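You operate a simulated robot arm through the tools that you are given. There is no shell and no other tool. Be economical: measure what you need, move in short steps, check, and stop when the job is done.

You run a simulated two-armed robot. Do the job below in one go: nothing can be reset, and whatever is moved stays where it is left.

TASK
Open the bottom workbench drawer, take the black guide wheel from the inside of the bottom workbench drawer and leave it on top of the black hard case and shut the drawer again. Then fetch the yellow bearing and set it on top of the white hard case. Then open the workbench cupboard door. Do these in the order given.

It is judged by the outcome, as a careful person would: the job done as asked, and still so three seconds after it is handed in. It fails if anything else is knocked over, pushed out of place, dropped, spilled or broken.

THE ROBOT
Two 7-joint arms with two-finger parallel grippers on one trunk, on a base that drives. Base frame: it is fixed to the floor where the robot stands at the start and does not move with it; the origin is under the middle of the robot, x ahead of it, y to its left, z up. Readings come in mm, degrees, newtons and seconds.
The left shoulder is at the start at [50, 177, 1029], the right one opposite. With the tool pointing down near the work surface each hand reaches from about 100 to 300 mm from the robot's upright axis, wherever it stands, measured 20 degrees to its own side. Places, roughly: black guide wheel (6x6x3 cm) [2900, -400, 100]; black hard case (30x21x9 cm) [400, 1400, 1000]; bottom workbench drawer [2800, -300, 200]; white hard case (30x21x9 cm) [1100, 1500, 1000]; workbench cupboard door [2200, -300, 500]; yellow bearing (6x6x2 cm) [1900, -400, 900]. Payload 3.43 kg a hand.
The TCP of each hand is the grasp point between the finger pads, 34 mm short of the fingertips. In the tool frame z runs along the fingers and y along their closing line. The gripper opens to 128 mm. The fingers are 24 mm wide and 12 mm thick; the gripper's body (48 by 130 mm) begins 96 mm behind the TCP.
Orientation is told as [roll, pitch, yaw] about the base's x, y, z axes, in that order, counted from this pose: with the fingers straight down and closing along the base's y, the tool's x points along the base's -x, its y along +y and its z along -z.

THE INTERFACE
- The arms move only by the tool jog_arm. It takes "left_increments", "right_increments" or both (then of equal length, played together; a hand with none holds still); each is one flat list of numbers, 7 for each row, row after row: the shift along the tool's x, y, z in mm, then the turn, a rotation vector about the tool's x, y, z in degrees, then the opening, from 0 (shut) to 1 (fully open). In form: [tx, ty, tz, ax, ay, az, hand, tx, ty, tz, ax, ay, az, hand, ...]. A call has 1 to 20 rows; each row shifts and turns the commanded pose from where the row before left it, along the tool's axes as they then stand. Each row takes 0.2 s and may step no farther than 50 mm and 8.6 degrees from the row before; otherwise, or with a gripper value out of range, the whole call is refused. A pose out of reach is approached as far as the arm can. The call stops where the force on the tool passes 40 N (or 10 N more than at its start, if that is more) or the arm is blocked; 0.2 s more then pass. The fingers move at their own pace (about 108 mm/s each) and stop on an object; they squeeze with about 26 N. The grip force told is the motor's: it shows also when the fingers shut on nothing. Time passes only in rows, and 0.2 s behind the last, so rows that do not move let the fingers close. It gives the time, the measured TCP pose, the force on the tool (base axes), the opening and the grip force at its end, in the units of the frame above (readings bear some noise), with the torque about the TCP (base axes, N m) and any sound that the robot's microphone picked up.
- Cameras (640 x 400 px; columns grow to the right, rows downward): "scene" is now at [147, -8.7, 1174.9]; the picture's right is [-0.07, -1.00, 0.00], its down [-0.73, 0.05, -0.68] and it looks along [0.68, -0.05, -0.74] (base axes); focal length 286 px, centre (320, 200). "left" rides on the left gripper at [76, 11, -160] in its tool frame; the picture's right is [-0.15, 0.99, 0.00], its down [-0.88, -0.13, -0.46] and it looks along [-0.45, -0.07, 0.89] (tool axes); focal length 234 px, centre (320, 200). "right" rides on the right gripper at [76, -11, -160] in its tool frame; the picture's right is [0.15, 0.99, 0.00], its down [-0.88, 0.13, -0.46] and it looks along [-0.45, 0.07, 0.89] (tool axes); focal length 234 px, centre (320, 200).
- get_image(camera): a new picture of that camera. It takes no simulated time.
- slide_trunk(by): slides the trunk up (or, below 0, down) by that many mm; the arms and the scene camera ride with it, the base frame stays. It gives what a move gives, with no picture.
- roll_base(legs): drives the robot by 1 to 6 legs, each [ahead, turn to the left] in mm and degrees, along the robot's own axes; the way and the turn of a leg run together, so that a leg with both is an arc; at most 1500 mm and 180 degrees a leg. The arms and the cameras ride along, it lands a little off, and it stops where it bumps. It gives what a move gives.
- turn_head(pan, tilt): turns the head with the scene camera to pan (to the left, within 80 degrees either way) and tilt (down, from -29 to 69), counted from straight ahead of the robot. It gives what a move gives.
- probe_pixels(camera, pixels): for up to 12 pixels [column, row] of the newest picture of that camera ("zoom" is the newest enlarged one), the place [x, y, z] in the base frame of the surface seen there, good to about 3 mm. It takes no simulated time.
- enlarge(camera, box): a new picture of the part [left, top, right, bottom] of that camera's present view, enlarged. It takes no simulated time.
- job_done(): hands the job in; it is judged then, once.

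Go step by step. Measure first, check grasps and placings, and put right what went wrong. The budget is 110 turns and 108 pictures, counting those below and the enlarged ones. Unless the task says otherwise, let go and move clear before handing in, and close with one line.

The tools are called as name(argument=value, ...) on one line, values as JSON. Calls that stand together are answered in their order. jog_arm: Moves the arms, as the interface text tells. Its arguments: {"type":"object","properties":{"left_increments":{"type":"array","items":{"type":"number"}},"right_increments":{"type":"array","items":{"type":"number"}}},"required":[]} The other tools are called the same way: slide_trunk (by) slides the trunk up or down; roll_base (legs) drives the base; turn_head (pan, tilt) turns the head that bears the scene camera; get_image (camera) takes a picture; probe_pixels (camera, pixels) gives the place of the surface under pixels of a picture; enlarge (camera, box) takes an enlarged picture of a part of a camera's view; job_done () hands the job in.

At the start:

```text
time: 0.0
left_position: [362.6, 91.8, 518.4]
left_orientation: [0.1, 0.0, 0.0]
left_force: [0.3, 0.5, 1.1]
left_ft_torque: [0.01, -0.01, -0.03]
left_grip_width: 127.9
left_grasp_force: 0.0
right_position: [384.6, -215.5, 500.2]
right_orientation: [-0.1, 0.0, 0.0]
right_force: [-0.2, 0.7, 0.6]
right_ft_torque: [0.01, 0.01, 0.01]
right_grip_width: 128.0
right_grasp_force: 0.1
trunk travel left (down, up): [-200.0, 201.0]
robot x, y, heading: [2.1, 0.1, 0.3]
head pan, tilt: [-4.0, 47.4]
```

scene: 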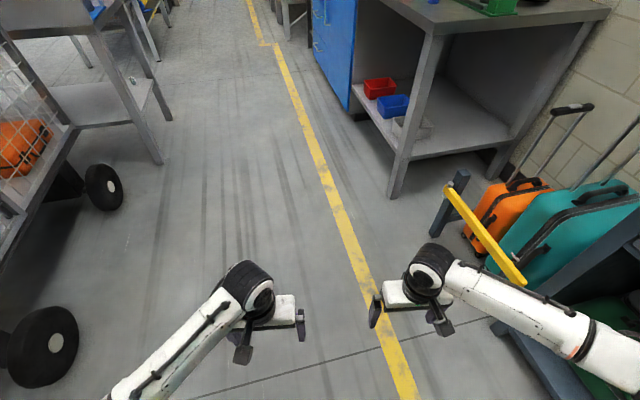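
right: 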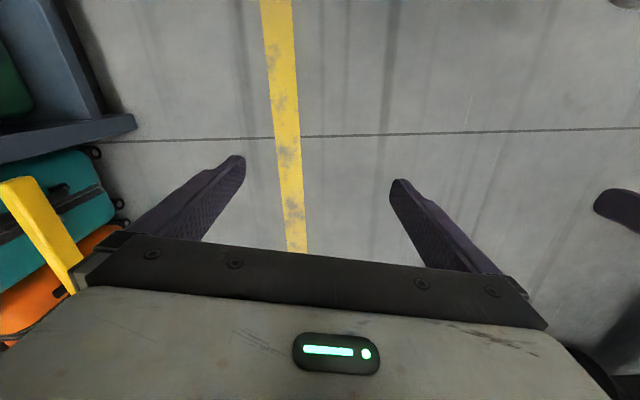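
left: 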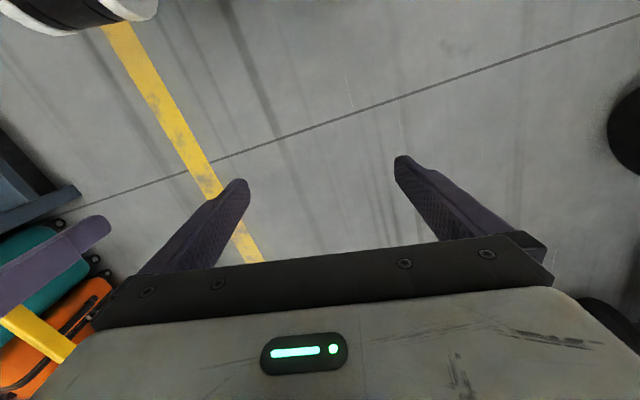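

The scene shows the workbench ahead on the right (blue front at pixels 330,50) and a trolley on the left. I'll look ahead with the head level.

turn_head(pan=-10, tilt=15)

get_image(camera="scene")

```text
time: 1.0
left_position: [361.0, 92.3, 518.8]
left_orientation: [0.0, 0.0, 0.0]
left_force: [0.4, 0.6, 0.0]
left_ft_torque: [0.0, 0.0, 0.0]
left_grip_width: 128.0
left_grasp_force: 0.0
right_position: [385.2, -214.7, 500.1]
right_orientation: [-0.1, -0.1, 0.0]
right_force: [-0.4, -0.2, 0.2]
right_ft_torque: [0.02, 0.04, 0.0]
right_grip_width: 128.2
right_grasp_force: 0.1
trunk travel left (down, up): [-200.0, 201.0]
robot x, y, heading: [-0.6, -0.3, 0.0]
head pan, tilt: [-10.0, 15.0]
```

```text
104 pictures are left
```

scene: 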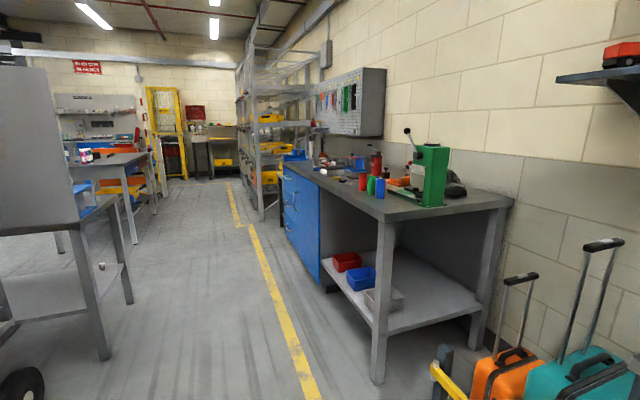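

enlarge(camera="scene", box=[260, 120, 500, 270])

probe_pixels(camera="scene", pixels=[[283, 168], [320, 185], [320, 280], [284, 235], [385, 220], [512, 200], [376, 380], [350, 285], [240, 300], [105, 355], [290, 180], [289, 210]])

```text
2.67 times, centred on (380, 195) of scene
```

zoom: 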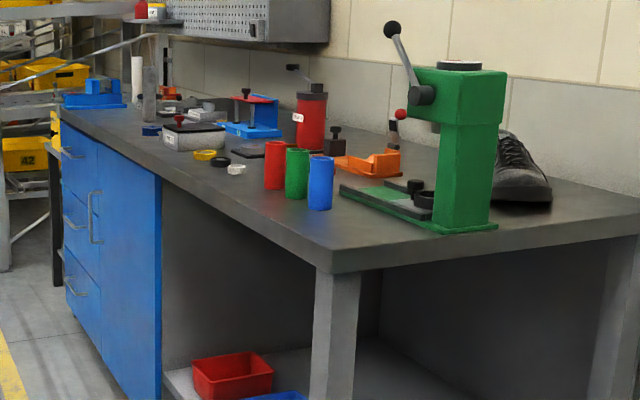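

```text
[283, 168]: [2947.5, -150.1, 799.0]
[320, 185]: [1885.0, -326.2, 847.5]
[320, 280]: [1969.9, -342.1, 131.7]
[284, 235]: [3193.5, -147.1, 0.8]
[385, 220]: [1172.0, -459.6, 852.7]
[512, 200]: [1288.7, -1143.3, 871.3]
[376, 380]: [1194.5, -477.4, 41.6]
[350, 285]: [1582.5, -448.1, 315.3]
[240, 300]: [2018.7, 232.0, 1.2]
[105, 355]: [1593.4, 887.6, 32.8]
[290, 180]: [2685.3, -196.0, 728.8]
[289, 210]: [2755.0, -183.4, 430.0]
```

turn_head(pan=70, tilt=25)

get_image(camera="scene")

```text
time: 2.5
left_position: [360.9, 90.8, 517.6]
left_orientation: [0.0, 0.0, 0.0]
left_force: [0.0, 0.0, -0.7]
left_ft_torque: [0.02, -0.01, 0.03]
left_grip_width: 128.0
left_grasp_force: 0.0
right_position: [384.7, -214.4, 500.2]
right_orientation: [0.1, 0.0, 0.0]
right_force: [-0.5, -0.2, -0.4]
right_ft_torque: [-0.01, 0.0, -0.01]
right_grip_width: 128.0
right_grasp_force: 0.1
trunk travel left (down, up): [-200.0, 201.0]
robot x, y, heading: [-1.5, 1.9, -0.2]
head pan, tilt: [70.0, 25.0]
```

```text
102 pictures are left
```

scene: 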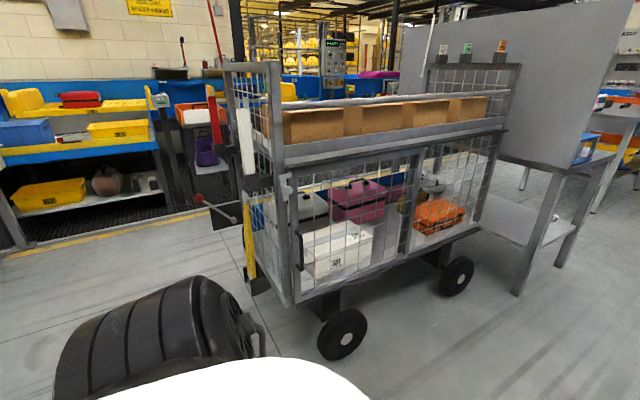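

enlarge(camera="scene", box=[220, 40, 540, 240])

probe_pixels(camera="scene", pixels=[[315, 125], [370, 120], [420, 115], [468, 108], [285, 160], [510, 125], [290, 300], [345, 330], [458, 275], [518, 290], [340, 250], [285, 110]])

```text
2.00 times, centred on (380, 140) of scene
```

zoom: 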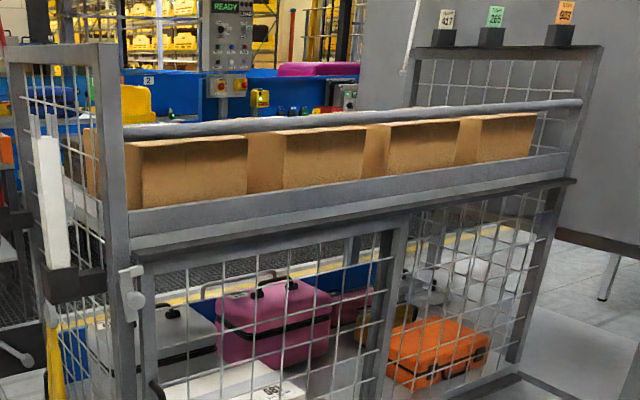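

```text
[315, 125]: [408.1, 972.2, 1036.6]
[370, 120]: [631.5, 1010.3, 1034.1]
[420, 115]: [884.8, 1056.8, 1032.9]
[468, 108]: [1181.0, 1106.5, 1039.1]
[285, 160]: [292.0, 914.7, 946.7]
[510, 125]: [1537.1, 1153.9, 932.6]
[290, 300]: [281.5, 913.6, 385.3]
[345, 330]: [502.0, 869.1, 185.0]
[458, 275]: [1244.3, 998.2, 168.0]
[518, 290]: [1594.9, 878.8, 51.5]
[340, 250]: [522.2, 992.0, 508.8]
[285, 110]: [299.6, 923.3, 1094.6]
```

slide_trunk(by=200)

get_image(camera="scene")

enlarge(camera="scene", box=[220, 40, 540, 240])

```text
time: 4.7
left_position: [362.5, 91.3, 717.5]
left_orientation: [0.0, 0.0, -0.1]
left_force: [-0.8, 0.0, 0.3]
left_ft_torque: [-0.03, -0.02, -0.01]
left_grip_width: 128.1
left_grasp_force: 0.0
right_position: [384.4, -213.9, 699.6]
right_orientation: [0.0, 0.0, -0.1]
right_force: [0.2, 0.2, 0.0]
right_ft_torque: [-0.04, -0.02, -0.01]
right_grip_width: 128.1
right_grasp_force: 0.1
trunk travel left (down, up): [-400.0, 1.0]
robot x, y, heading: [0.1, -2.0, -0.1]
head pan, tilt: [70.0, 25.0]
```

```text
100 pictures are left
```

scene: 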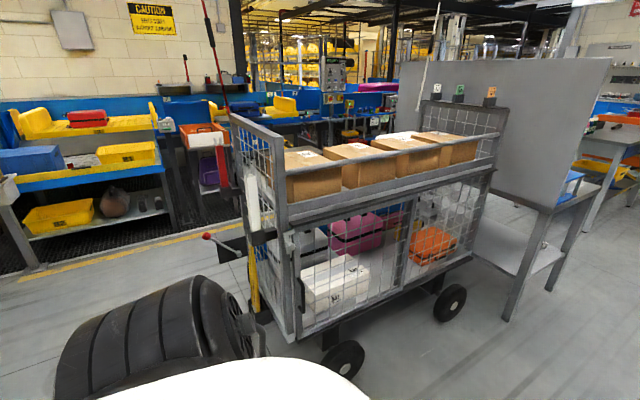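

```text
2.00 times, centred on (380, 140) of scene
```

zoom: 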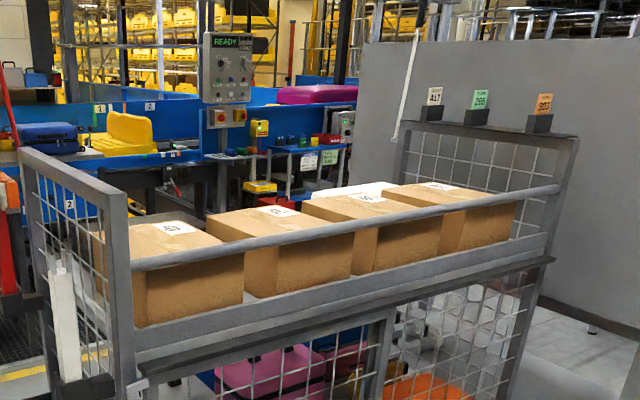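

probe_pixels(camera="zoom", pixels=[[345, 187], [335, 192], [150, 215], [130, 218], [170, 228], [375, 198], [440, 185], [20, 150], [105, 195], [240, 215], [560, 190], [590, 320]])

probe_pixels(camera="scene", pixels=[[30, 265], [165, 215], [205, 190], [235, 250], [205, 237], [175, 240], [120, 255], [240, 265], [290, 335], [600, 270], [560, 285], [400, 370]])

```text
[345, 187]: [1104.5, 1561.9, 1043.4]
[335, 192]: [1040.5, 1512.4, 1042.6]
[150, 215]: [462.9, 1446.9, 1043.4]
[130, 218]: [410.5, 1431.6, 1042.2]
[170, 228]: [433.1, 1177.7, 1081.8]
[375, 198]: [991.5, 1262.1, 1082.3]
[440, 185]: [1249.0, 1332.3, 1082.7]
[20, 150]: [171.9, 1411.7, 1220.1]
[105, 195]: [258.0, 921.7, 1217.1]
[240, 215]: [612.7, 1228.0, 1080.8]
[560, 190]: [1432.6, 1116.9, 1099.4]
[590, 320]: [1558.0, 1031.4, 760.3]
```

```text
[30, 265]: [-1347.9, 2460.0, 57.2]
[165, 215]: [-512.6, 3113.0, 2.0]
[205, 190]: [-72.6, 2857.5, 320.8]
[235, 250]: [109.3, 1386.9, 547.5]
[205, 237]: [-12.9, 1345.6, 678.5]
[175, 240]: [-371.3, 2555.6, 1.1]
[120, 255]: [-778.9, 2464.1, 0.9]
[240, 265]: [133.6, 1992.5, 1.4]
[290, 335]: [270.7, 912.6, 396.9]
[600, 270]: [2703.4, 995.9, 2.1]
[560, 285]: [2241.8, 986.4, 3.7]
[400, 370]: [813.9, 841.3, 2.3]
```

The case tops read z≈1043 with the black case behind the boxes at (410..460, 1435) and the white one near (1100, 1560); the bench front runs at about 10° yaw. I'll drive up the aisle toward the drawers.

slide_trunk(by=-200)

roll_base(legs=[[0, 8], [1150, 0], [1150, 0], [0, -58]])

turn_head(pan=0, tilt=35)

get_image(camera="scene")

```text
time: 6.8
left_position: [361.0, 91.0, 518.5]
left_orientation: [-0.1, 0.0, 0.0]
left_force: [-0.1, 0.1, -1.2]
left_ft_torque: [0.01, 0.03, 0.0]
left_grip_width: 128.0
left_grasp_force: 0.0
right_position: [384.3, -214.7, 501.0]
right_orientation: [0.0, 0.0, -0.1]
right_force: [0.3, -0.5, -0.2]
right_ft_torque: [0.01, 0.02, -0.01]
right_grip_width: 128.3
right_grasp_force: 0.0
trunk travel left (down, up): [-200.0, 201.0]
robot x, y, heading: [0.0, -0.2, 0.2]
head pan, tilt: [70.0, 25.0]
```

```text
time: 20.8
left_position: [2618.6, 114.6, 518.7]
left_orientation: [0.0, 0.0, -39.7]
left_force: [0.0, -0.3, 0.0]
left_ft_torque: [-0.01, 0.0, -0.01]
left_grip_width: 128.1
left_grasp_force: 0.1
right_position: [2454.7, -125.0, 502.5]
right_orientation: [1.9, -0.9, -37.8]
right_force: [0.0, 0.0, 0.0]
right_ft_torque: [-0.03, 0.02, -0.02]
right_grip_width: 127.7
right_grasp_force: 0.1
trunk travel left (down, up): [-200.0, 201.0]
robot x, y, heading: [2281.0, 272.7, -39.6]
head pan, tilt: [70.0, 25.0]
stopped in leg 4: the force on the tool passed its limit (the readings are from after the stop); the commanded pose is now the measured one
```

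```text
time: 22.2
left_position: [2619.8, 115.5, 519.1]
left_orientation: [0.0, 0.0, -39.6]
left_force: [-0.5, -0.2, -0.2]
left_ft_torque: [-0.01, -0.02, -0.06]
left_grip_width: 128.0
left_grasp_force: 0.1
right_position: [2455.2, -126.5, 504.0]
right_orientation: [1.9, -0.9, -37.8]
right_force: [0.1, 1.1, 0.4]
right_ft_torque: [-0.13, 0.09, 0.03]
right_grip_width: 128.1
right_grasp_force: 0.0
trunk travel left (down, up): [-200.0, 201.0]
robot x, y, heading: [2285.4, 272.2, -39.6]
head pan, tilt: [0.0, 35.0]
```

```text
98 pictures are left
```

scene: 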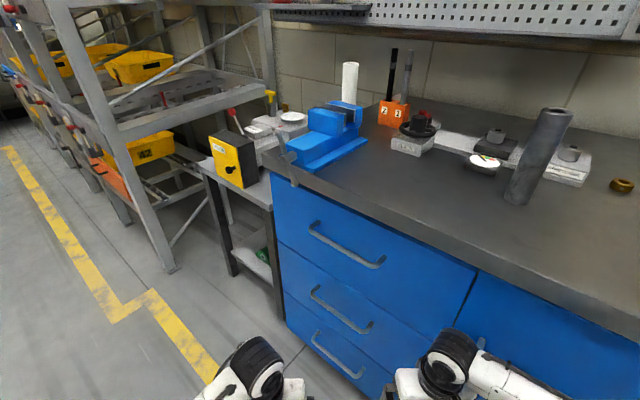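

The right hand touched the bench front while turning; I'll back off and then look.

roll_base(legs=[[-250, 0]])

get_image(camera="scene")

probe_pixels(camera="scene", pixels=[[320, 200]])

```text
time: 24.0
left_position: [2425.9, 275.4, 518.5]
left_orientation: [0.0, 0.0, -39.4]
left_force: [0.0, 0.3, 0.2]
left_ft_torque: [0.01, -0.02, 0.02]
left_grip_width: 128.0
left_grasp_force: 0.0
right_position: [2261.0, 36.3, 503.3]
right_orientation: [1.7, -0.8, -37.9]
right_force: [0.5, 0.0, 0.1]
right_ft_torque: [-0.02, 0.01, 0.01]
right_grip_width: 128.2
right_grasp_force: 0.0
trunk travel left (down, up): [-200.0, 201.0]
robot x, y, heading: [2086.3, 435.4, -39.4]
head pan, tilt: [0.0, 35.0]
```

```text
97 pictures are left
```

scene: 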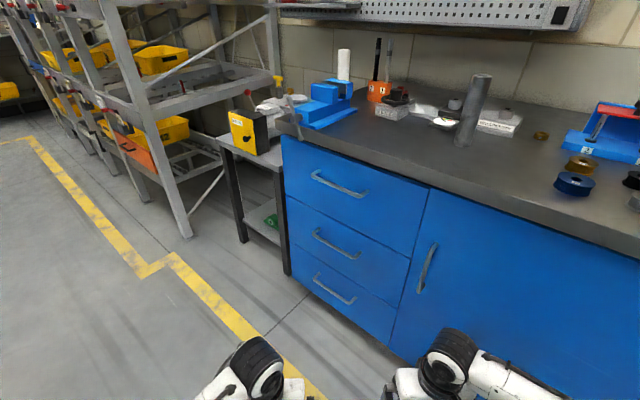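

```text
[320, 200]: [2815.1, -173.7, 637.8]
```

enlarge(camera="scene", box=[270, 130, 590, 350])

probe_pixels(camera="scene", pixels=[[316, 275], [335, 290], [351, 301], [395, 343], [288, 280], [404, 285], [283, 140], [428, 190], [428, 265], [433, 248], [420, 290], [582, 165]])

```text
1.82 times, centred on (430, 240) of scene
```

zoom: 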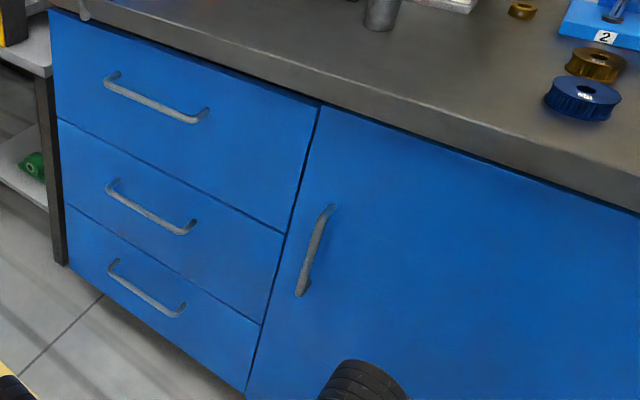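

```text
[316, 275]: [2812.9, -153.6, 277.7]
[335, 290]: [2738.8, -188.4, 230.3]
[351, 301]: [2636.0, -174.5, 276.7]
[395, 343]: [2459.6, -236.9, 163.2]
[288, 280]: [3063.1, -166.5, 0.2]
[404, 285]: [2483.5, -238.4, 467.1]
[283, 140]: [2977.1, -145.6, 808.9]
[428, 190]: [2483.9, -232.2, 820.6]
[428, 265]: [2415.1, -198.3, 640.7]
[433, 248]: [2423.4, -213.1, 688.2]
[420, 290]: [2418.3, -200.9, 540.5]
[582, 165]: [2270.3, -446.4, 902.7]
```

The bottom drawer's handle is at (2813,-154,277)–(2636,-175,277) and the drawer spans x≈2483–2975. I'll place the robot about 650 mm out, facing the bench squarely with the left shoulder at the handle.

roll_base(legs=[[0, 41.6], [378, 0], [0, -82]])

slide_trunk(by=-190)

turn_head(pan=10, tilt=50)

get_image(camera="scene")

```text
time: 31.9
left_position: [2625.4, 110.5, 517.8]
left_orientation: [0.0, -0.1, -79.9]
left_force: [0.2, -0.7, 0.4]
left_ft_torque: [0.01, 0.01, -0.03]
left_grip_width: 128.0
left_grasp_force: 0.0
right_position: [2345.8, 33.0, 504.7]
right_orientation: [1.9, -0.9, -78.1]
right_force: [0.3, 0.0, -0.1]
right_ft_torque: [0.01, 0.03, 0.0]
right_grip_width: 128.1
right_grasp_force: 0.0
trunk travel left (down, up): [-200.0, 201.0]
robot x, y, heading: [2470.8, 453.7, -80.0]
head pan, tilt: [0.0, 35.0]
```

```text
time: 34.0
left_position: [2625.4, 110.2, 328.8]
left_orientation: [-0.1, 0.0, -79.9]
left_force: [0.0, -0.4, -0.2]
left_ft_torque: [-0.01, -0.01, 0.0]
left_grip_width: 128.1
left_grasp_force: 0.0
right_position: [2345.2, 35.0, 314.6]
right_orientation: [1.8, -1.0, -78.1]
right_force: [-0.6, -0.3, 0.0]
right_ft_torque: [-0.03, -0.01, -0.03]
right_grip_width: 127.9
right_grasp_force: 0.0
trunk travel left (down, up): [-10.0, 391.0]
robot x, y, heading: [2472.8, 451.2, -80.1]
head pan, tilt: [0.0, 35.0]
```

```text
time: 34.7
left_position: [2625.3, 109.8, 328.0]
left_orientation: [0.1, 0.0, -79.9]
left_force: [0.3, 0.0, 0.3]
left_ft_torque: [0.01, -0.02, -0.01]
left_grip_width: 127.9
left_grasp_force: 0.1
right_position: [2345.2, 33.7, 314.3]
right_orientation: [1.8, -0.9, -78.1]
right_force: [-0.7, 0.3, 0.3]
right_ft_torque: [0.03, -0.01, 0.0]
right_grip_width: 127.6
right_grasp_force: 0.1
trunk travel left (down, up): [-10.0, 391.0]
robot x, y, heading: [2470.9, 447.7, -79.9]
head pan, tilt: [10.0, 50.0]
```

```text
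95 pictures are left
```

scene: 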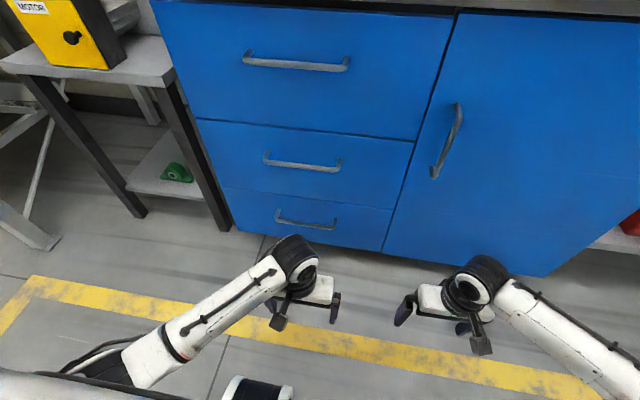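

enlarge(camera="scene", box=[200, 170, 420, 290])

probe_pixels(camera="zoom", pixels=[[228, 130], [300, 152], [375, 168], [398, 145], [260, 145], [340, 164], [300, 120], [300, 200], [100, 180], [560, 120], [60, 50], [510, 235]])

```text
2.91 times, centred on (310, 230) of scene
```

zoom: 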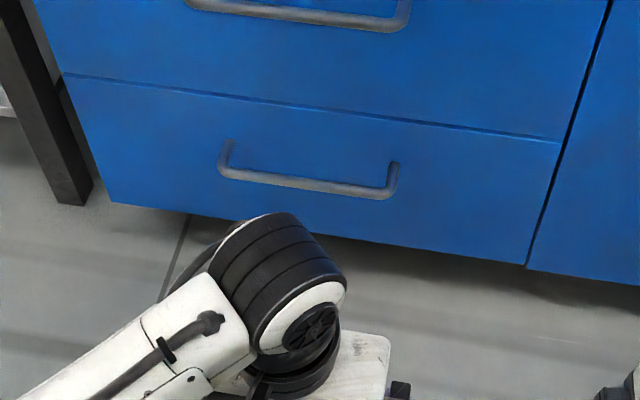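

```text
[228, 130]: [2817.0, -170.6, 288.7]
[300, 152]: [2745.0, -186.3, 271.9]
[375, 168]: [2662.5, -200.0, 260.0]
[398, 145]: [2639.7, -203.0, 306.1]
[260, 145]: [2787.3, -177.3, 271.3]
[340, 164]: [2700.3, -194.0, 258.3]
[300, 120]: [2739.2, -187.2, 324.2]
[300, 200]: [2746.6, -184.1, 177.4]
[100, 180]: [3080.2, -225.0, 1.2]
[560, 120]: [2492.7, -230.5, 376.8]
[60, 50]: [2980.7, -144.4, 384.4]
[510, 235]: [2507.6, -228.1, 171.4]
```

probe_pixels(camera="zoom", pixels=[[240, 174], [270, 179], [300, 184], [330, 188], [360, 192], [300, 181], [300, 187], [226, 150], [392, 172]])

get_image(camera="left")

```text
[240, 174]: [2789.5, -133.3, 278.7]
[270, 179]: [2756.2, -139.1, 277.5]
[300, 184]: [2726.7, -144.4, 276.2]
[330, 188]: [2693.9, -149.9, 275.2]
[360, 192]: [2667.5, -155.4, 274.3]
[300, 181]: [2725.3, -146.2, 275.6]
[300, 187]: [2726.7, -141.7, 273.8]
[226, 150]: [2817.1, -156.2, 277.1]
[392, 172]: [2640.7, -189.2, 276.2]
```

```text
93 pictures are left
```

left: 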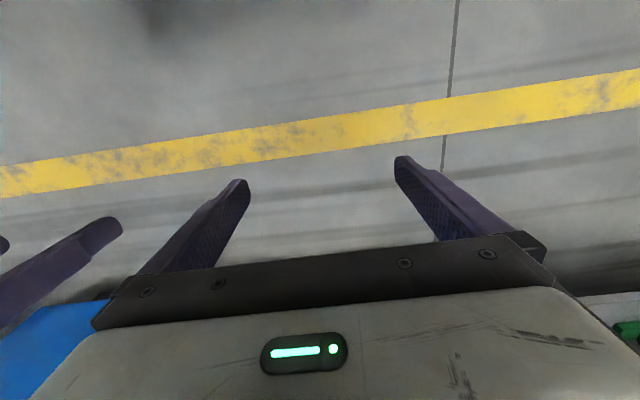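

The handle bar is at (2727,-144,276), standing ~46 mm off the front. I'll bring the left hand in front of it and turn it to point horizontally at the bench with the fingers closing vertically.

jog_arm(left_increments=[-37, 14, 13, 0, 0, 0, 1, -37, 14, 13, 0, 0, 0, 1, -37, 14, 13, 0, 0, 0, 1, -36, 14, 13, 0, 0, 0, 1, 0, 0, 0, 0, -8.2, 0, 1, 0, 0, 0, 0, -8.2, 0, 1, 0, 0, 0, 0, -8.2, 0, 1, 0, 0, 0, 0, -8.2, 0, 1, 0, 0, 0, 0, -8.2, 0, 1, 0, 0, 0, 0, -8.2, 0, 1, 0, 0, 0, 0, -8.2, 0, 1, 0, 0, 0, 0, -8.2, 0, 1, 0, 0, 0, 0, -8.2, 0, 1, 0, 0, 0, 0, -8.2, 0, 1, 0, 0, 0, 0, -8.0, 0, 1])

get_image(camera="scene")

```text
time: 37.2
left_position: [2819.8, -23.5, 289.9]
left_orientation: [22.3, -59.0, -98.8]
left_force: [-0.2, -0.4, 0.1]
left_ft_torque: [-0.03, 0.0, 0.0]
left_grip_width: 128.0
left_grasp_force: 0.0
right_position: [2345.0, 33.0, 314.8]
right_orientation: [1.9, -1.0, -78.1]
right_force: [-0.9, -0.2, -0.6]
right_ft_torque: [0.0, -0.01, 0.03]
right_grip_width: 127.9
right_grasp_force: 0.1
trunk travel left (down, up): [-10.0, 391.0]
robot x, y, heading: [2470.9, 454.0, -79.9]
head pan, tilt: [10.0, 50.0]
stopped in row 12 (left hand): the arm was blocked; the commanded pose is now the measured one
```

```text
92 pictures are left
```

scene: 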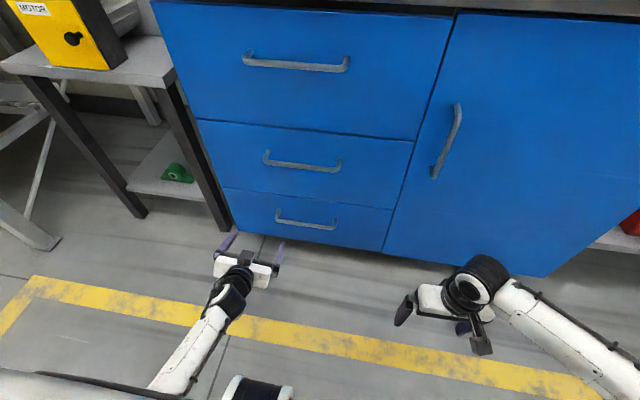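

The wrist hit a limit at ~60° pitch near a straight-arm posture. I'll use a tilt of about 48° instead and roll the hand 90° so the fingers close across the bar.

jog_arm(left_increments=[0, 0, 0, 2.4, 4.4, -3.0, 1, 0, 0, 0, 2.4, 4.4, -3.0, 1, 0, 0, 0, 2.4, 4.4, -3.0, 1, -19.5, -37.3, -6.8, 0, 0, 0, 1, -19.5, -37.3, -6.8, 0, 0, 0, 1, -19.5, -37.3, -6.8, 0, 0, 0, 1, 0, 0, 0, 0, 0, -8.2, 1, 0, 0, 0, 0, 0, -8.2, 1, 0, 0, 0, 0, 0, -8.2, 1, 0, 0, 0, 0, 0, -8.2, 1, 0, 0, 0, 0, 0, -8.2, 1, 0, 0, 0, 0, 0, -8.2, 1, 0, 0, 0, 0, 0, -8.2, 1, 0, 0, 0, 0, 0, -8.2, 1, 0, 0, 0, 0, 0, -8.2, 1, 0, 0, 0, 0, 0, -8.2, 1, 0, 0, 0, 0, 0, -8, 1])

get_image(camera="scene")

```text
time: 38.9
left_position: [2802.0, -42.5, 324.9]
left_orientation: [3.6, -46.6, -75.5]
left_force: [0.2, 0.4, 0.3]
left_ft_torque: [0.01, -0.03, -0.01]
left_grip_width: 127.8
left_grasp_force: 0.0
right_position: [2344.5, 34.0, 314.1]
right_orientation: [1.8, -1.0, -78.2]
right_force: [-0.8, 0.1, 0.7]
right_ft_torque: [-0.02, -0.02, 0.03]
right_grip_width: 128.0
right_grasp_force: 0.1
trunk travel left (down, up): [-10.0, 391.0]
robot x, y, heading: [2475.2, 449.4, -80.0]
head pan, tilt: [10.0, 50.0]
stopped in row 8 (left hand): the arm was blocked; the commanded pose is now the measured one
```

```text
91 pictures are left
```

scene: 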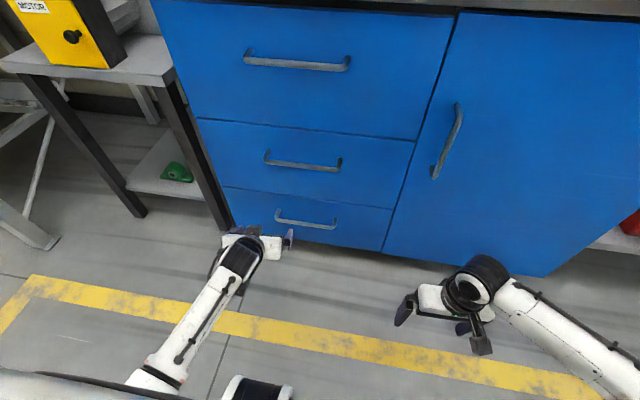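

The lateral move and roll were blocked by a wrist limit. I'll return to fingers-down in a freer place, then roll first.

jog_arm(left_increments=[0, 0, 0, 0, 7.7, 0, 1, 0, 0, 0, 0, 7.7, 0, 1, 0, 0, 0, 0, 7.7, 0, 1, 0, 0, 0, 0, 7.7, 0, 1, 0, 0, 0, 0, 7.7, 0, 1, 0, 0, 0, 0, 7.7, 0, 1, 31, -21, -19, 0, 0, 0, 1, 31, -21, -19, 0, 0, 0, 1, 31, -21, -19, 0, 0, 0, 1, 31, -21, -19, 0, 0, 0, 1, 0, 0, 0, 0, 0, 0, 1])

```text
time: 41.5
left_position: [2702.0, 19.6, 438.1]
left_orientation: [3.7, -6.0, -72.5]
left_force: [0.3, 0.0, 1.0]
left_ft_torque: [0.01, -0.03, 0.0]
left_grip_width: 127.7
left_grasp_force: 0.1
right_position: [2344.2, 34.1, 322.5]
right_orientation: [2.1, -1.7, -78.1]
right_force: [0.2, -0.2, 0.2]
right_ft_torque: [0.02, 0.0, -0.01]
right_grip_width: 127.4
right_grasp_force: 0.0
trunk travel left (down, up): [-10.0, 391.0]
robot x, y, heading: [2468.1, 446.9, -80.1]
head pan, tilt: [10.0, 50.0]
stopped in row 11 (left hand): the arm was blocked; the commanded pose is now the measured one
```

turn_head(pan=10, tilt=69)

get_image(camera="scene")

get_image(camera="right")

```text
time: 42.3
left_position: [2700.4, 19.9, 440.7]
left_orientation: [3.7, -6.1, -72.4]
left_force: [-0.4, 1.1, 0.1]
left_ft_torque: [0.02, 0.03, 0.0]
left_grip_width: 127.9
left_grasp_force: 0.1
right_position: [2344.5, 34.6, 323.5]
right_orientation: [2.1, -1.6, -78.1]
right_force: [-0.4, -1.2, 0.3]
right_ft_torque: [0.01, 0.01, 0.01]
right_grip_width: 127.9
right_grasp_force: 0.1
trunk travel left (down, up): [-10.0, 391.0]
robot x, y, heading: [2471.7, 449.2, -79.9]
head pan, tilt: [10.0, 68.8]
```

```text
90 pictures are left
```

scene: 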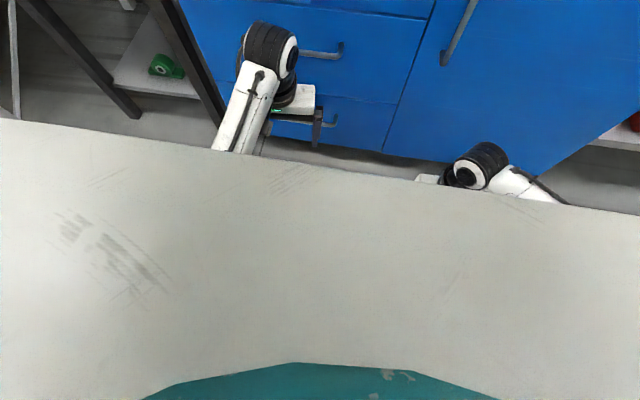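

```text
89 pictures are left
```

right: 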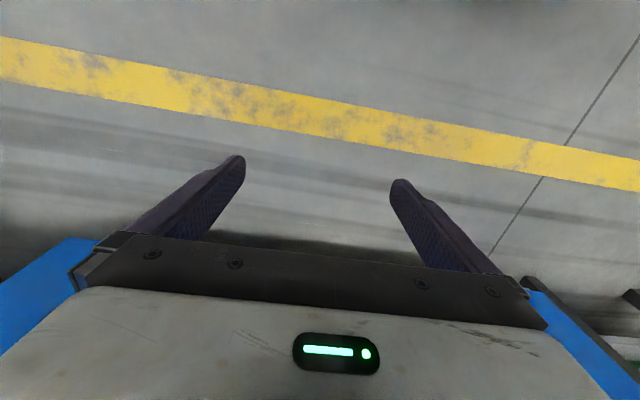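

The right hand's z rose 8 mm while the left moved, so the left elbow probably presses on the robot's own deck with the trunk so low. I'll raise the trunk and straighten the hand.

slide_trunk(by=150)

jog_arm(left_increments=[0, 0, 15, -3.7, 6, 0, 1, 0, 0, 30, 0, 0, -7.5, 1, 0, 0, 30, 0, 0, 0, 1, 0, 0, 30, 0, 0, 0, 1, 0, 0, 30, 0, 0, 0, 1, 0, 0, 0, 0, 0, 0, 1])

```text
time: 44.0
left_position: [2702.1, 18.9, 575.3]
left_orientation: [3.3, -5.0, -72.4]
left_force: [-0.3, 0.3, -0.6]
left_ft_torque: [-0.01, 0.0, -0.04]
left_grip_width: 128.2
left_grasp_force: 0.1
right_position: [2345.2, 34.0, 463.9]
right_orientation: [1.8, -1.0, -78.1]
right_force: [0.6, -0.4, -0.3]
right_ft_torque: [0.0, 0.0, 0.0]
right_grip_width: 128.0
right_grasp_force: 0.1
trunk travel left (down, up): [-160.0, 241.0]
robot x, y, heading: [2473.8, 447.8, -79.9]
head pan, tilt: [10.0, 68.8]
```

```text
time: 45.5
left_position: [2717.8, 27.2, 440.9]
left_orientation: [7.1, 0.1, -64.4]
left_force: [1.2, -0.6, 0.1]
left_ft_torque: [0.02, 0.0, -0.01]
left_grip_width: 128.0
left_grasp_force: 0.0
right_position: [2345.1, 33.7, 463.9]
right_orientation: [1.7, -0.9, -78.1]
right_force: [0.3, -0.2, -0.3]
right_ft_torque: [0.03, -0.02, 0.03]
right_grip_width: 127.8
right_grasp_force: 0.0
trunk travel left (down, up): [-160.0, 241.0]
robot x, y, heading: [2470.6, 448.3, -80.0]
head pan, tilt: [10.0, 68.8]
```

jog_arm(left_increments=[0, 0, 0, 7.1, 0, 0, 1, 0, 0, 0, 0, 0, -8.2, 1, 0, 0, 0, 0, 0, -8.2, 1, 0, 0, 0, 0, 0, -8.2, 1, 0, 0, 0, 0, 0, -8.2, 1, 0, 0, 0, 0, 0, -8.2, 1, 0, 0, 0, 0, 0, -8.2, 1, 0, 0, 0, 0, 0, -8.2, 1, 0, 0, 0, 0, 0, -8.5, 1, 0, 0, 0, 0, 0, -8.5, 1, 0, 0, 0, 0, 0, 0, 1])

```text
time: 48.0
left_position: [2775.8, 26.0, 442.6]
left_orientation: [-0.8, -4.6, 12.1]
left_force: [-0.3, -0.2, -0.3]
left_ft_torque: [0.01, -0.02, -0.01]
left_grip_width: 127.8
left_grasp_force: 0.0
right_position: [2345.0, 34.1, 463.4]
right_orientation: [1.8, -0.8, -78.1]
right_force: [-0.3, 0.0, -0.6]
right_ft_torque: [0.01, -0.01, -0.02]
right_grip_width: 128.1
right_grasp_force: 0.0
trunk travel left (down, up): [-160.0, 241.0]
robot x, y, heading: [2472.2, 451.1, -79.8]
head pan, tilt: [10.0, 68.8]
stopped in row 11 (left hand): the arm was blocked; the commanded pose is now the measured one
```

jog_arm(left_increments=[0, 0, 0, 7.5, 0, 0, 1, 0, 0, 0, 7.5, 0, 0, 1, 0, 0, 0, 7.5, 0, 0, 1, 0, 0, 0, 7.5, 0, 0, 1, 0, 0, 0, 7.5, 0, 0, 1, 0, 0, 0, 7.5, 0, 0, 1, 0, 0, 0, 0, 0, 0, 1])

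turn_head(pan=15, tilt=52)

get_image(camera="scene")

```text
time: 48.7
left_position: [2840.0, -60.8, 536.0]
left_orientation: [-27.6, -8.2, 14.5]
left_force: [0.4, -0.2, -0.5]
left_ft_torque: [0.01, -0.02, -0.01]
left_grip_width: 128.2
left_grasp_force: 0.1
right_position: [2346.1, 34.6, 464.5]
right_orientation: [1.7, -0.8, -78.1]
right_force: [0.3, -0.6, -0.6]
right_ft_torque: [-0.02, -0.03, 0.03]
right_grip_width: 127.9
right_grasp_force: 0.2
trunk travel left (down, up): [-160.0, 241.0]
robot x, y, heading: [2475.7, 449.0, -79.6]
head pan, tilt: [10.0, 68.8]
stopped in row 3 (left hand): the arm was blocked; the commanded pose is now the measured one
```

```text
time: 49.5
left_position: [2838.8, -60.7, 535.8]
left_orientation: [-27.7, -8.2, 14.5]
left_force: [-0.5, -0.5, 0.1]
left_ft_torque: [-0.01, 0.05, -0.01]
left_grip_width: 127.9
left_grasp_force: 0.1
right_position: [2345.1, 34.2, 464.2]
right_orientation: [1.8, -0.9, -78.1]
right_force: [0.1, 0.5, 0.2]
right_ft_torque: [-0.01, -0.01, -0.01]
right_grip_width: 128.1
right_grasp_force: 0.0
trunk travel left (down, up): [-160.0, 241.0]
robot x, y, heading: [2473.3, 453.2, -79.7]
head pan, tilt: [15.0, 52.0]
```

```text
88 pictures are left
```

scene: 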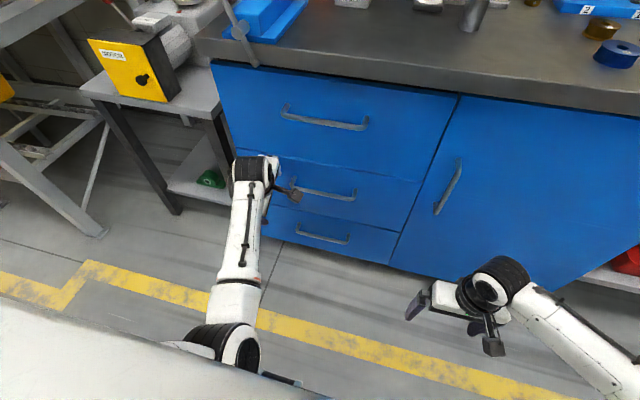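

Rolling the hand that way runs into joint limits. I'll return to the neutral hand yaw and instead hook the bar from above with both fingertips behind it, slightly tilted.

jog_arm(left_increments=[0, 0, 0, -7, 0, 0, 1, 0, 0, 0, -7, 0, 0, 1, 0, 0, 0, -7, 0, 0, 1, 0, 0, 0, -6.6, 0, 0, 1, 33, 31, 0, 0, 0, 8.5, 1, 30, 33, 0, 0, 0, 8.5, 1, 25, 35, 0, 0, 0, 8.5, 1, 0, 0, 0, 0, 0, 8.5, 1, 0, 0, 0, 0, 0, 8.5, 1, 0, 0, 0, 0, 0, 8.5, 1, 0, 0, 0, 0, 0, 8.5, 1, 0, 0, 0, 0, 0, 8.5, 1, 0, 0, 0, 0, 0, 8.5, 1, 0, 0, 0, 0, 0, 8.5, 1, 0, 0, 0, 0, 0, 8.5, 1, 0, 0, 0, 0, 0, 0, 1])

```text
time: 51.3
left_position: [2779.0, -30.1, 588.6]
left_orientation: [-2.5, -12.4, -14.3]
left_force: [-0.1, 0.2, 0.6]
left_ft_torque: [-0.01, -0.03, -0.02]
left_grip_width: 128.0
left_grasp_force: 0.1
right_position: [2344.5, 33.3, 463.6]
right_orientation: [1.8, -0.8, -78.2]
right_force: [0.0, 0.1, -0.8]
right_ft_torque: [0.0, -0.01, -0.02]
right_grip_width: 128.0
right_grasp_force: 0.1
trunk travel left (down, up): [-160.0, 241.0]
robot x, y, heading: [2473.6, 450.2, -80.2]
head pan, tilt: [15.0, 52.0]
stopped in row 8 (left hand): the arm was blocked; the commanded pose is now the measured one
```

jog_arm(left_increments=[0, 0, 0, 0, 0, 8.2, 1, 0, 0, 0, 0, 0, 8.2, 1, 0, 0, 0, 0, 0, 8.2, 1, 0, 0, 0, 0, 0, 8.2, 1, 0, 0, 0, 0, 0, 8.2, 1, 0, 0, 0, 0, 0, 8.2, 1, 0, 0, 0, 0, 0, 8.2, 1, 0, 0, 0, 0, 0, 8.2, 1, 0, 0, 0, 0, 0, 0, 1])

get_image(camera="scene")

```text
time: 53.3
left_position: [2777.7, -29.6, 587.2]
left_orientation: [10.1, -7.2, -81.1]
left_force: [0.2, -0.4, 1.2]
left_ft_torque: [-0.02, -0.01, 0.01]
left_grip_width: 128.0
left_grasp_force: 0.1
right_position: [2345.1, 33.2, 463.8]
right_orientation: [1.8, -0.8, -78.0]
right_force: [-0.6, -0.8, -0.4]
right_ft_torque: [0.03, 0.01, 0.0]
right_grip_width: 128.2
right_grasp_force: 0.0
trunk travel left (down, up): [-160.0, 241.0]
robot x, y, heading: [2469.1, 450.1, -79.8]
head pan, tilt: [15.0, 52.0]
```

```text
87 pictures are left
```

scene: 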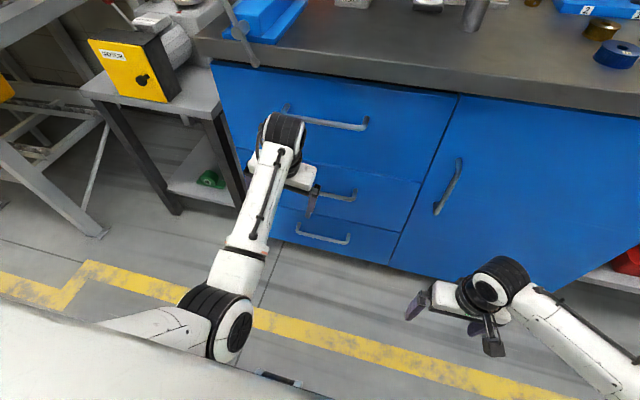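

The hand is back at neutral yaw with the elbow clear. Now I'll tilt to 25° and descend in front of the bottom handle.

jog_arm(left_increments=[0, 0, 0, 5, 0, 0, 0.5, 0, 0, 0, 5.1, 0, 0, 0.5, 0, 0, 0, 0, -6, 0, 0.5, 0, 0, 0, 0, -6, 0, 0.5, 0, 0, 0, 0, -6, 0, 0.5, 10, -13, 30, 0, 0, 0, 0.5, 10, -13, 30, 0, 0, 0, 0.5, 10, -13, 30, 0, 0, 0, 0.5, 10, -13, 30, 0, 0, 0, 0.5, 10, -13, 30, 0, 0, 0, 0.5, 10, -13, 30, 0, 0, 0, 0.5, 0, 0, 0, 0, 0, 0, 0.5])

get_image(camera="scene")

```text
time: 55.9
left_position: [2703.0, -62.7, 398.1]
left_orientation: [0.0, -25.2, -81.0]
left_force: [0.4, -1.1, -0.2]
left_ft_torque: [-0.01, -0.01, -0.04]
left_grip_width: 64.2
left_grasp_force: 0.1
right_position: [2345.5, 34.3, 464.9]
right_orientation: [1.8, -1.0, -78.1]
right_force: [0.1, -0.1, 0.1]
right_ft_torque: [0.0, -0.01, -0.03]
right_grip_width: 128.2
right_grasp_force: 0.0
trunk travel left (down, up): [-160.0, 241.0]
robot x, y, heading: [2470.2, 448.6, -79.9]
head pan, tilt: [15.0, 52.0]
```

```text
86 pictures are left
```

scene: 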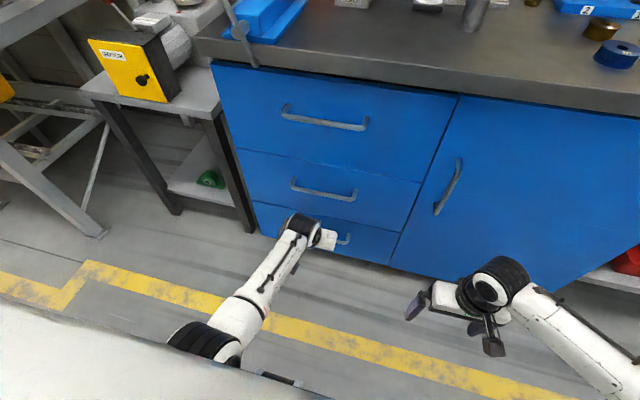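

jog_arm(left_increments=[-23, 1, 36, 0, 0, -0.5, 0.5, -23, 1, 35, 0, 0, -0.5, 0.5, 0, 0, 0, 0, 0, 0, 0.5])

get_image(camera="left")

get_image(camera="right")

```text
time: 56.7
left_position: [2715.7, -111.9, 368.8]
left_orientation: [-0.2, -25.4, -80.3]
left_force: [0.4, 0.1, -0.5]
left_ft_torque: [0.03, -0.02, 0.03]
left_grip_width: 63.6
left_grasp_force: 0.0
left hand out of reach, approached as far as the arm can: row 2
right_position: [2344.2, 34.0, 465.0]
right_orientation: [1.7, -1.0, -78.0]
right_force: [-0.1, 0.2, -0.6]
right_ft_torque: [-0.03, 0.02, -0.02]
right_grip_width: 128.0
right_grasp_force: 0.0
trunk travel left (down, up): [-160.0, 241.0]
robot x, y, heading: [2473.2, 447.0, -79.7]
head pan, tilt: [15.0, 52.0]
```

```text
85 pictures are left
```

left: 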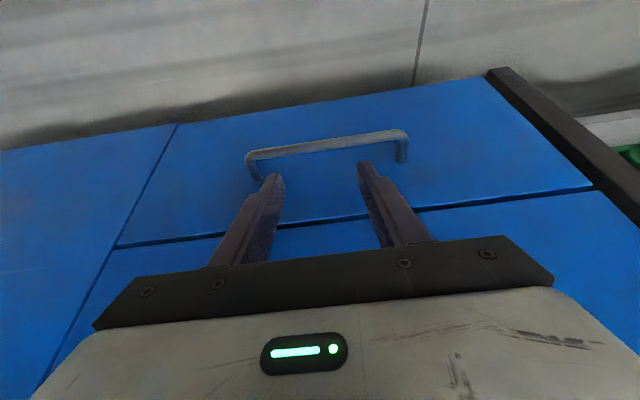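

```text
84 pictures are left
```

right: 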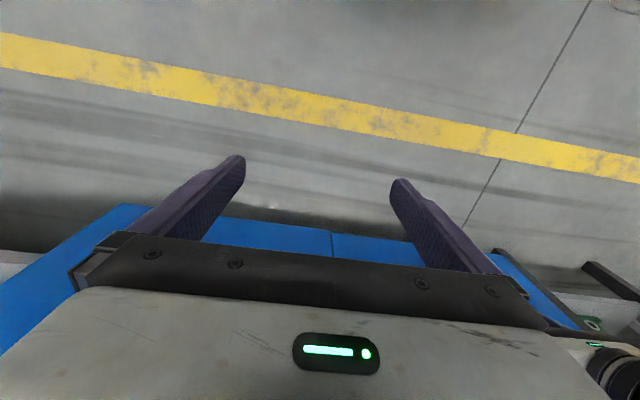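

Reach runs out at this trunk height. I'll back off along the fingers and lower the trunk by 100.

jog_arm(left_increments=[0, 0, -40, 0, 0, 0, 0.5, 0, 0, -40, 0, 0, 0, 0.5, 0, 0, 0, 0, 0, 0, 0.5])

slide_trunk(by=-100)

```text
time: 57.5
left_position: [2707.3, -76.7, 440.3]
left_orientation: [-0.6, -25.1, -79.9]
left_force: [-0.2, -0.8, 0.6]
left_ft_torque: [0.02, 0.01, 0.05]
left_grip_width: 64.2
left_grasp_force: 0.0
right_position: [2345.5, 33.9, 464.4]
right_orientation: [1.7, -0.9, -78.2]
right_force: [0.1, 0.2, -0.6]
right_ft_torque: [-0.03, 0.01, 0.03]
right_grip_width: 128.2
right_grasp_force: 0.0
trunk travel left (down, up): [-160.0, 241.0]
robot x, y, heading: [2469.9, 449.5, -79.9]
head pan, tilt: [15.0, 52.0]
```

```text
time: 58.8
left_position: [2708.9, -76.8, 340.2]
left_orientation: [-0.4, -25.2, -79.9]
left_force: [0.1, 0.4, 0.5]
left_ft_torque: [-0.03, -0.02, -0.01]
left_grip_width: 64.0
left_grasp_force: 0.1
right_position: [2344.2, 32.9, 364.5]
right_orientation: [1.7, -0.9, -78.2]
right_force: [-0.2, 0.2, 0.7]
right_ft_torque: [-0.01, -0.02, -0.03]
right_grip_width: 128.1
right_grasp_force: 0.1
trunk travel left (down, up): [-60.0, 341.0]
robot x, y, heading: [2470.3, 448.4, -79.6]
head pan, tilt: [15.0, 52.0]
```

jog_arm(left_increments=[-29, -1, 18, 0, 0, 0, 0.5, -29, -1, 18, 0, 0, 0, 0.5, 0, 0, 0, 0, 0, 0, 0.5])

enlarge(camera="left", box=[200, 90, 460, 250])

get_image(camera="scene")

```text
time: 59.6
left_position: [2718.4, -144.3, 331.5]
left_orientation: [-0.3, -25.3, -79.9]
left_force: [-0.1, -0.2, -0.8]
left_ft_torque: [0.0, -0.01, 0.04]
left_grip_width: 63.8
left_grasp_force: 0.0
right_position: [2344.7, 33.7, 363.9]
right_orientation: [1.8, -0.9, -78.0]
right_force: [0.1, -0.1, 0.0]
right_ft_torque: [0.0, 0.01, 0.02]
right_grip_width: 127.9
right_grasp_force: 0.0
trunk travel left (down, up): [-60.0, 341.0]
robot x, y, heading: [2469.8, 449.5, -80.0]
head pan, tilt: [15.0, 52.0]
```

```text
2.46 times, centred on (330, 170) of left
```

zoom: 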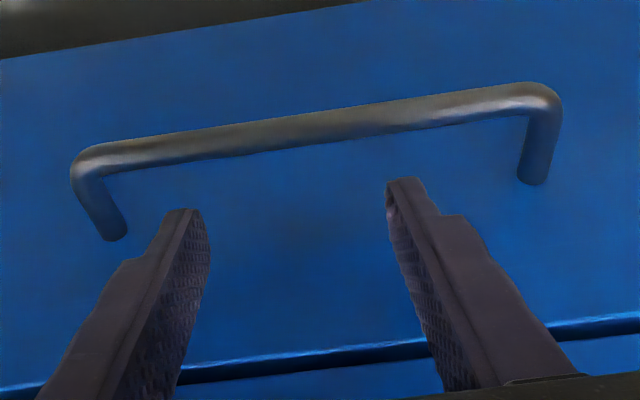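

```text
82 pictures are left
```

scene: 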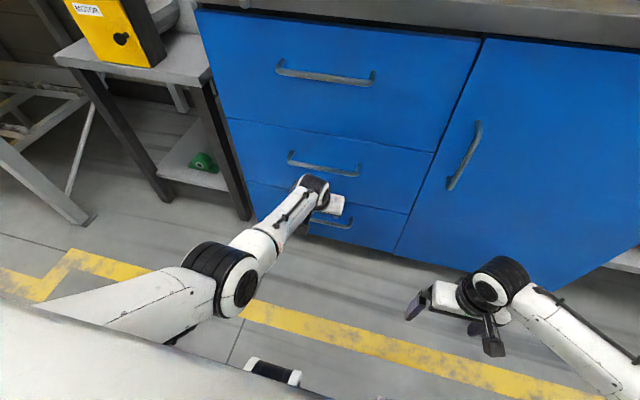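

The tapered tips sit over the gap behind the bar. I'll descend along the fingers behind it.

jog_arm(left_increments=[0, 4, 15, 0, 0, 0, 0.4, 0, 0, 15, 0, 0, 0, 0.4, 0, 0, 16, 0, 0, 0, 0.4, 0, 0, 0, 0, 0, 0, 0.4])

enlarge(camera="left", box=[200, 90, 460, 250])

```text
time: 60.6
left_position: [2727.6, -146.6, 308.6]
left_orientation: [-0.3, -25.5, -79.9]
left_force: [-0.6, -4.0, 4.3]
left_ft_torque: [-0.15, -0.12, -0.11]
left_grip_width: 51.0
left_grasp_force: 0.0
left hand out of reach, approached as far as the arm can: row 2, 3
right_position: [2344.2, 32.9, 365.2]
right_orientation: [1.7, -1.0, -78.1]
right_force: [-0.3, -0.2, 0.1]
right_ft_torque: [0.03, 0.0, -0.01]
right_grip_width: 128.2
right_grasp_force: 0.0
trunk travel left (down, up): [-60.0, 341.0]
robot x, y, heading: [2473.2, 447.7, -80.1]
head pan, tilt: [15.0, 52.0]
```

```text
2.46 times, centred on (330, 170) of left
```

zoom: 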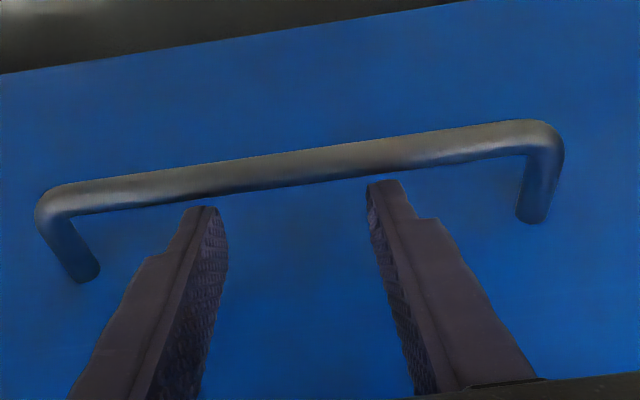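

Reach is still short by ~20 mm. I'll retract the hand outward, drive 90 mm closer, and come in again.

jog_arm(left_increments=[0, 0, -20, 0, 0, 0, 0.4, 27, 0, -13, 0, 0, 0, 0.4, 27, 0, -13, 0, 0, 0, 0.4, 27, 0, -13, 0, 0, 0, 0.4, 0, 0, 0, 0, 0, 0, 0.4])

roll_base(legs=[[90, 0]])

```text
time: 62.0
left_position: [2715.9, -72.4, 352.4]
left_orientation: [-0.4, -28.2, -79.6]
left_force: [-0.6, 1.1, 0.3]
left_ft_torque: [0.01, 0.01, 0.0]
left_grip_width: 51.2
left_grasp_force: 0.0
right_position: [2344.7, 34.0, 364.2]
right_orientation: [1.8, -0.8, -78.1]
right_force: [0.2, 0.0, 0.7]
right_ft_torque: [-0.03, -0.05, 0.01]
right_grip_width: 127.9
right_grasp_force: 0.1
trunk travel left (down, up): [-60.0, 341.0]
robot x, y, heading: [2469.1, 446.7, -79.9]
head pan, tilt: [15.0, 52.0]
stopped in row 5 (left hand): the arm was blocked; the commanded pose is now the measured one
```

```text
time: 63.2
left_position: [2730.7, -158.1, 350.1]
left_orientation: [-0.3, -27.1, -79.9]
left_force: [-1.0, 0.4, -0.7]
left_ft_torque: [0.03, -0.04, -0.07]
left_grip_width: 51.3
left_grasp_force: 0.0
right_position: [2361.6, -55.9, 363.2]
right_orientation: [1.8, -1.0, -78.1]
right_force: [0.6, -0.7, 0.7]
right_ft_torque: [-0.01, 0.02, -0.02]
right_grip_width: 128.0
right_grasp_force: 0.0
trunk travel left (down, up): [-60.0, 341.0]
robot x, y, heading: [2486.6, 359.9, -79.8]
head pan, tilt: [15.0, 52.0]
stopped in leg 1: the force on the tool passed its limit (the readings are from after the stop); the commanded pose is now the measured one
```

Now the tips are just touching the front above the bar; I'll descend straight down ~48 mm behind it.

jog_arm(left_increments=[9, -3, 13, 0, 0, 0, 0.4, 7.5, -3, 15, 0, 0, 0, 0.4, 7.5, 0, 15, 0, 0, 0, 0.4, 0, 0, 0, 0, 0, 0, 0.4])

enlarge(camera="left", box=[200, 90, 460, 250])

```text
time: 64.2
left_position: [2726.7, -157.1, 299.0]
left_orientation: [-0.2, -27.1, -79.7]
left_force: [-0.7, 0.8, -0.3]
left_ft_torque: [-0.01, 0.02, 0.03]
left_grip_width: 51.0
left_grasp_force: 0.1
right_position: [2361.2, -55.7, 362.7]
right_orientation: [1.8, -0.9, -78.1]
right_force: [0.0, 0.2, -0.3]
right_ft_torque: [0.0, -0.03, 0.01]
right_grip_width: 128.0
right_grasp_force: 0.0
trunk travel left (down, up): [-60.0, 341.0]
robot x, y, heading: [2489.7, 357.2, -80.0]
head pan, tilt: [15.0, 52.0]
```

```text
2.46 times, centred on (330, 170) of left
```

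zoom: 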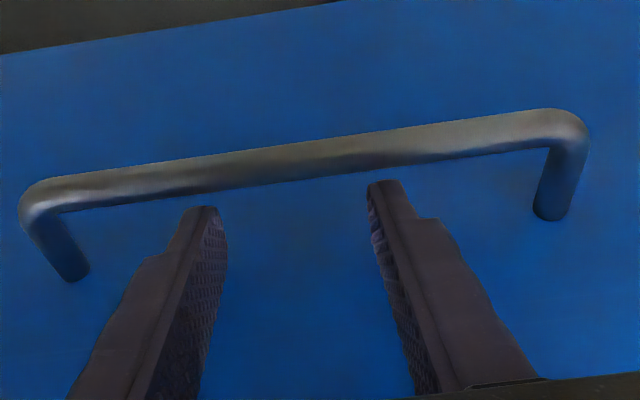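

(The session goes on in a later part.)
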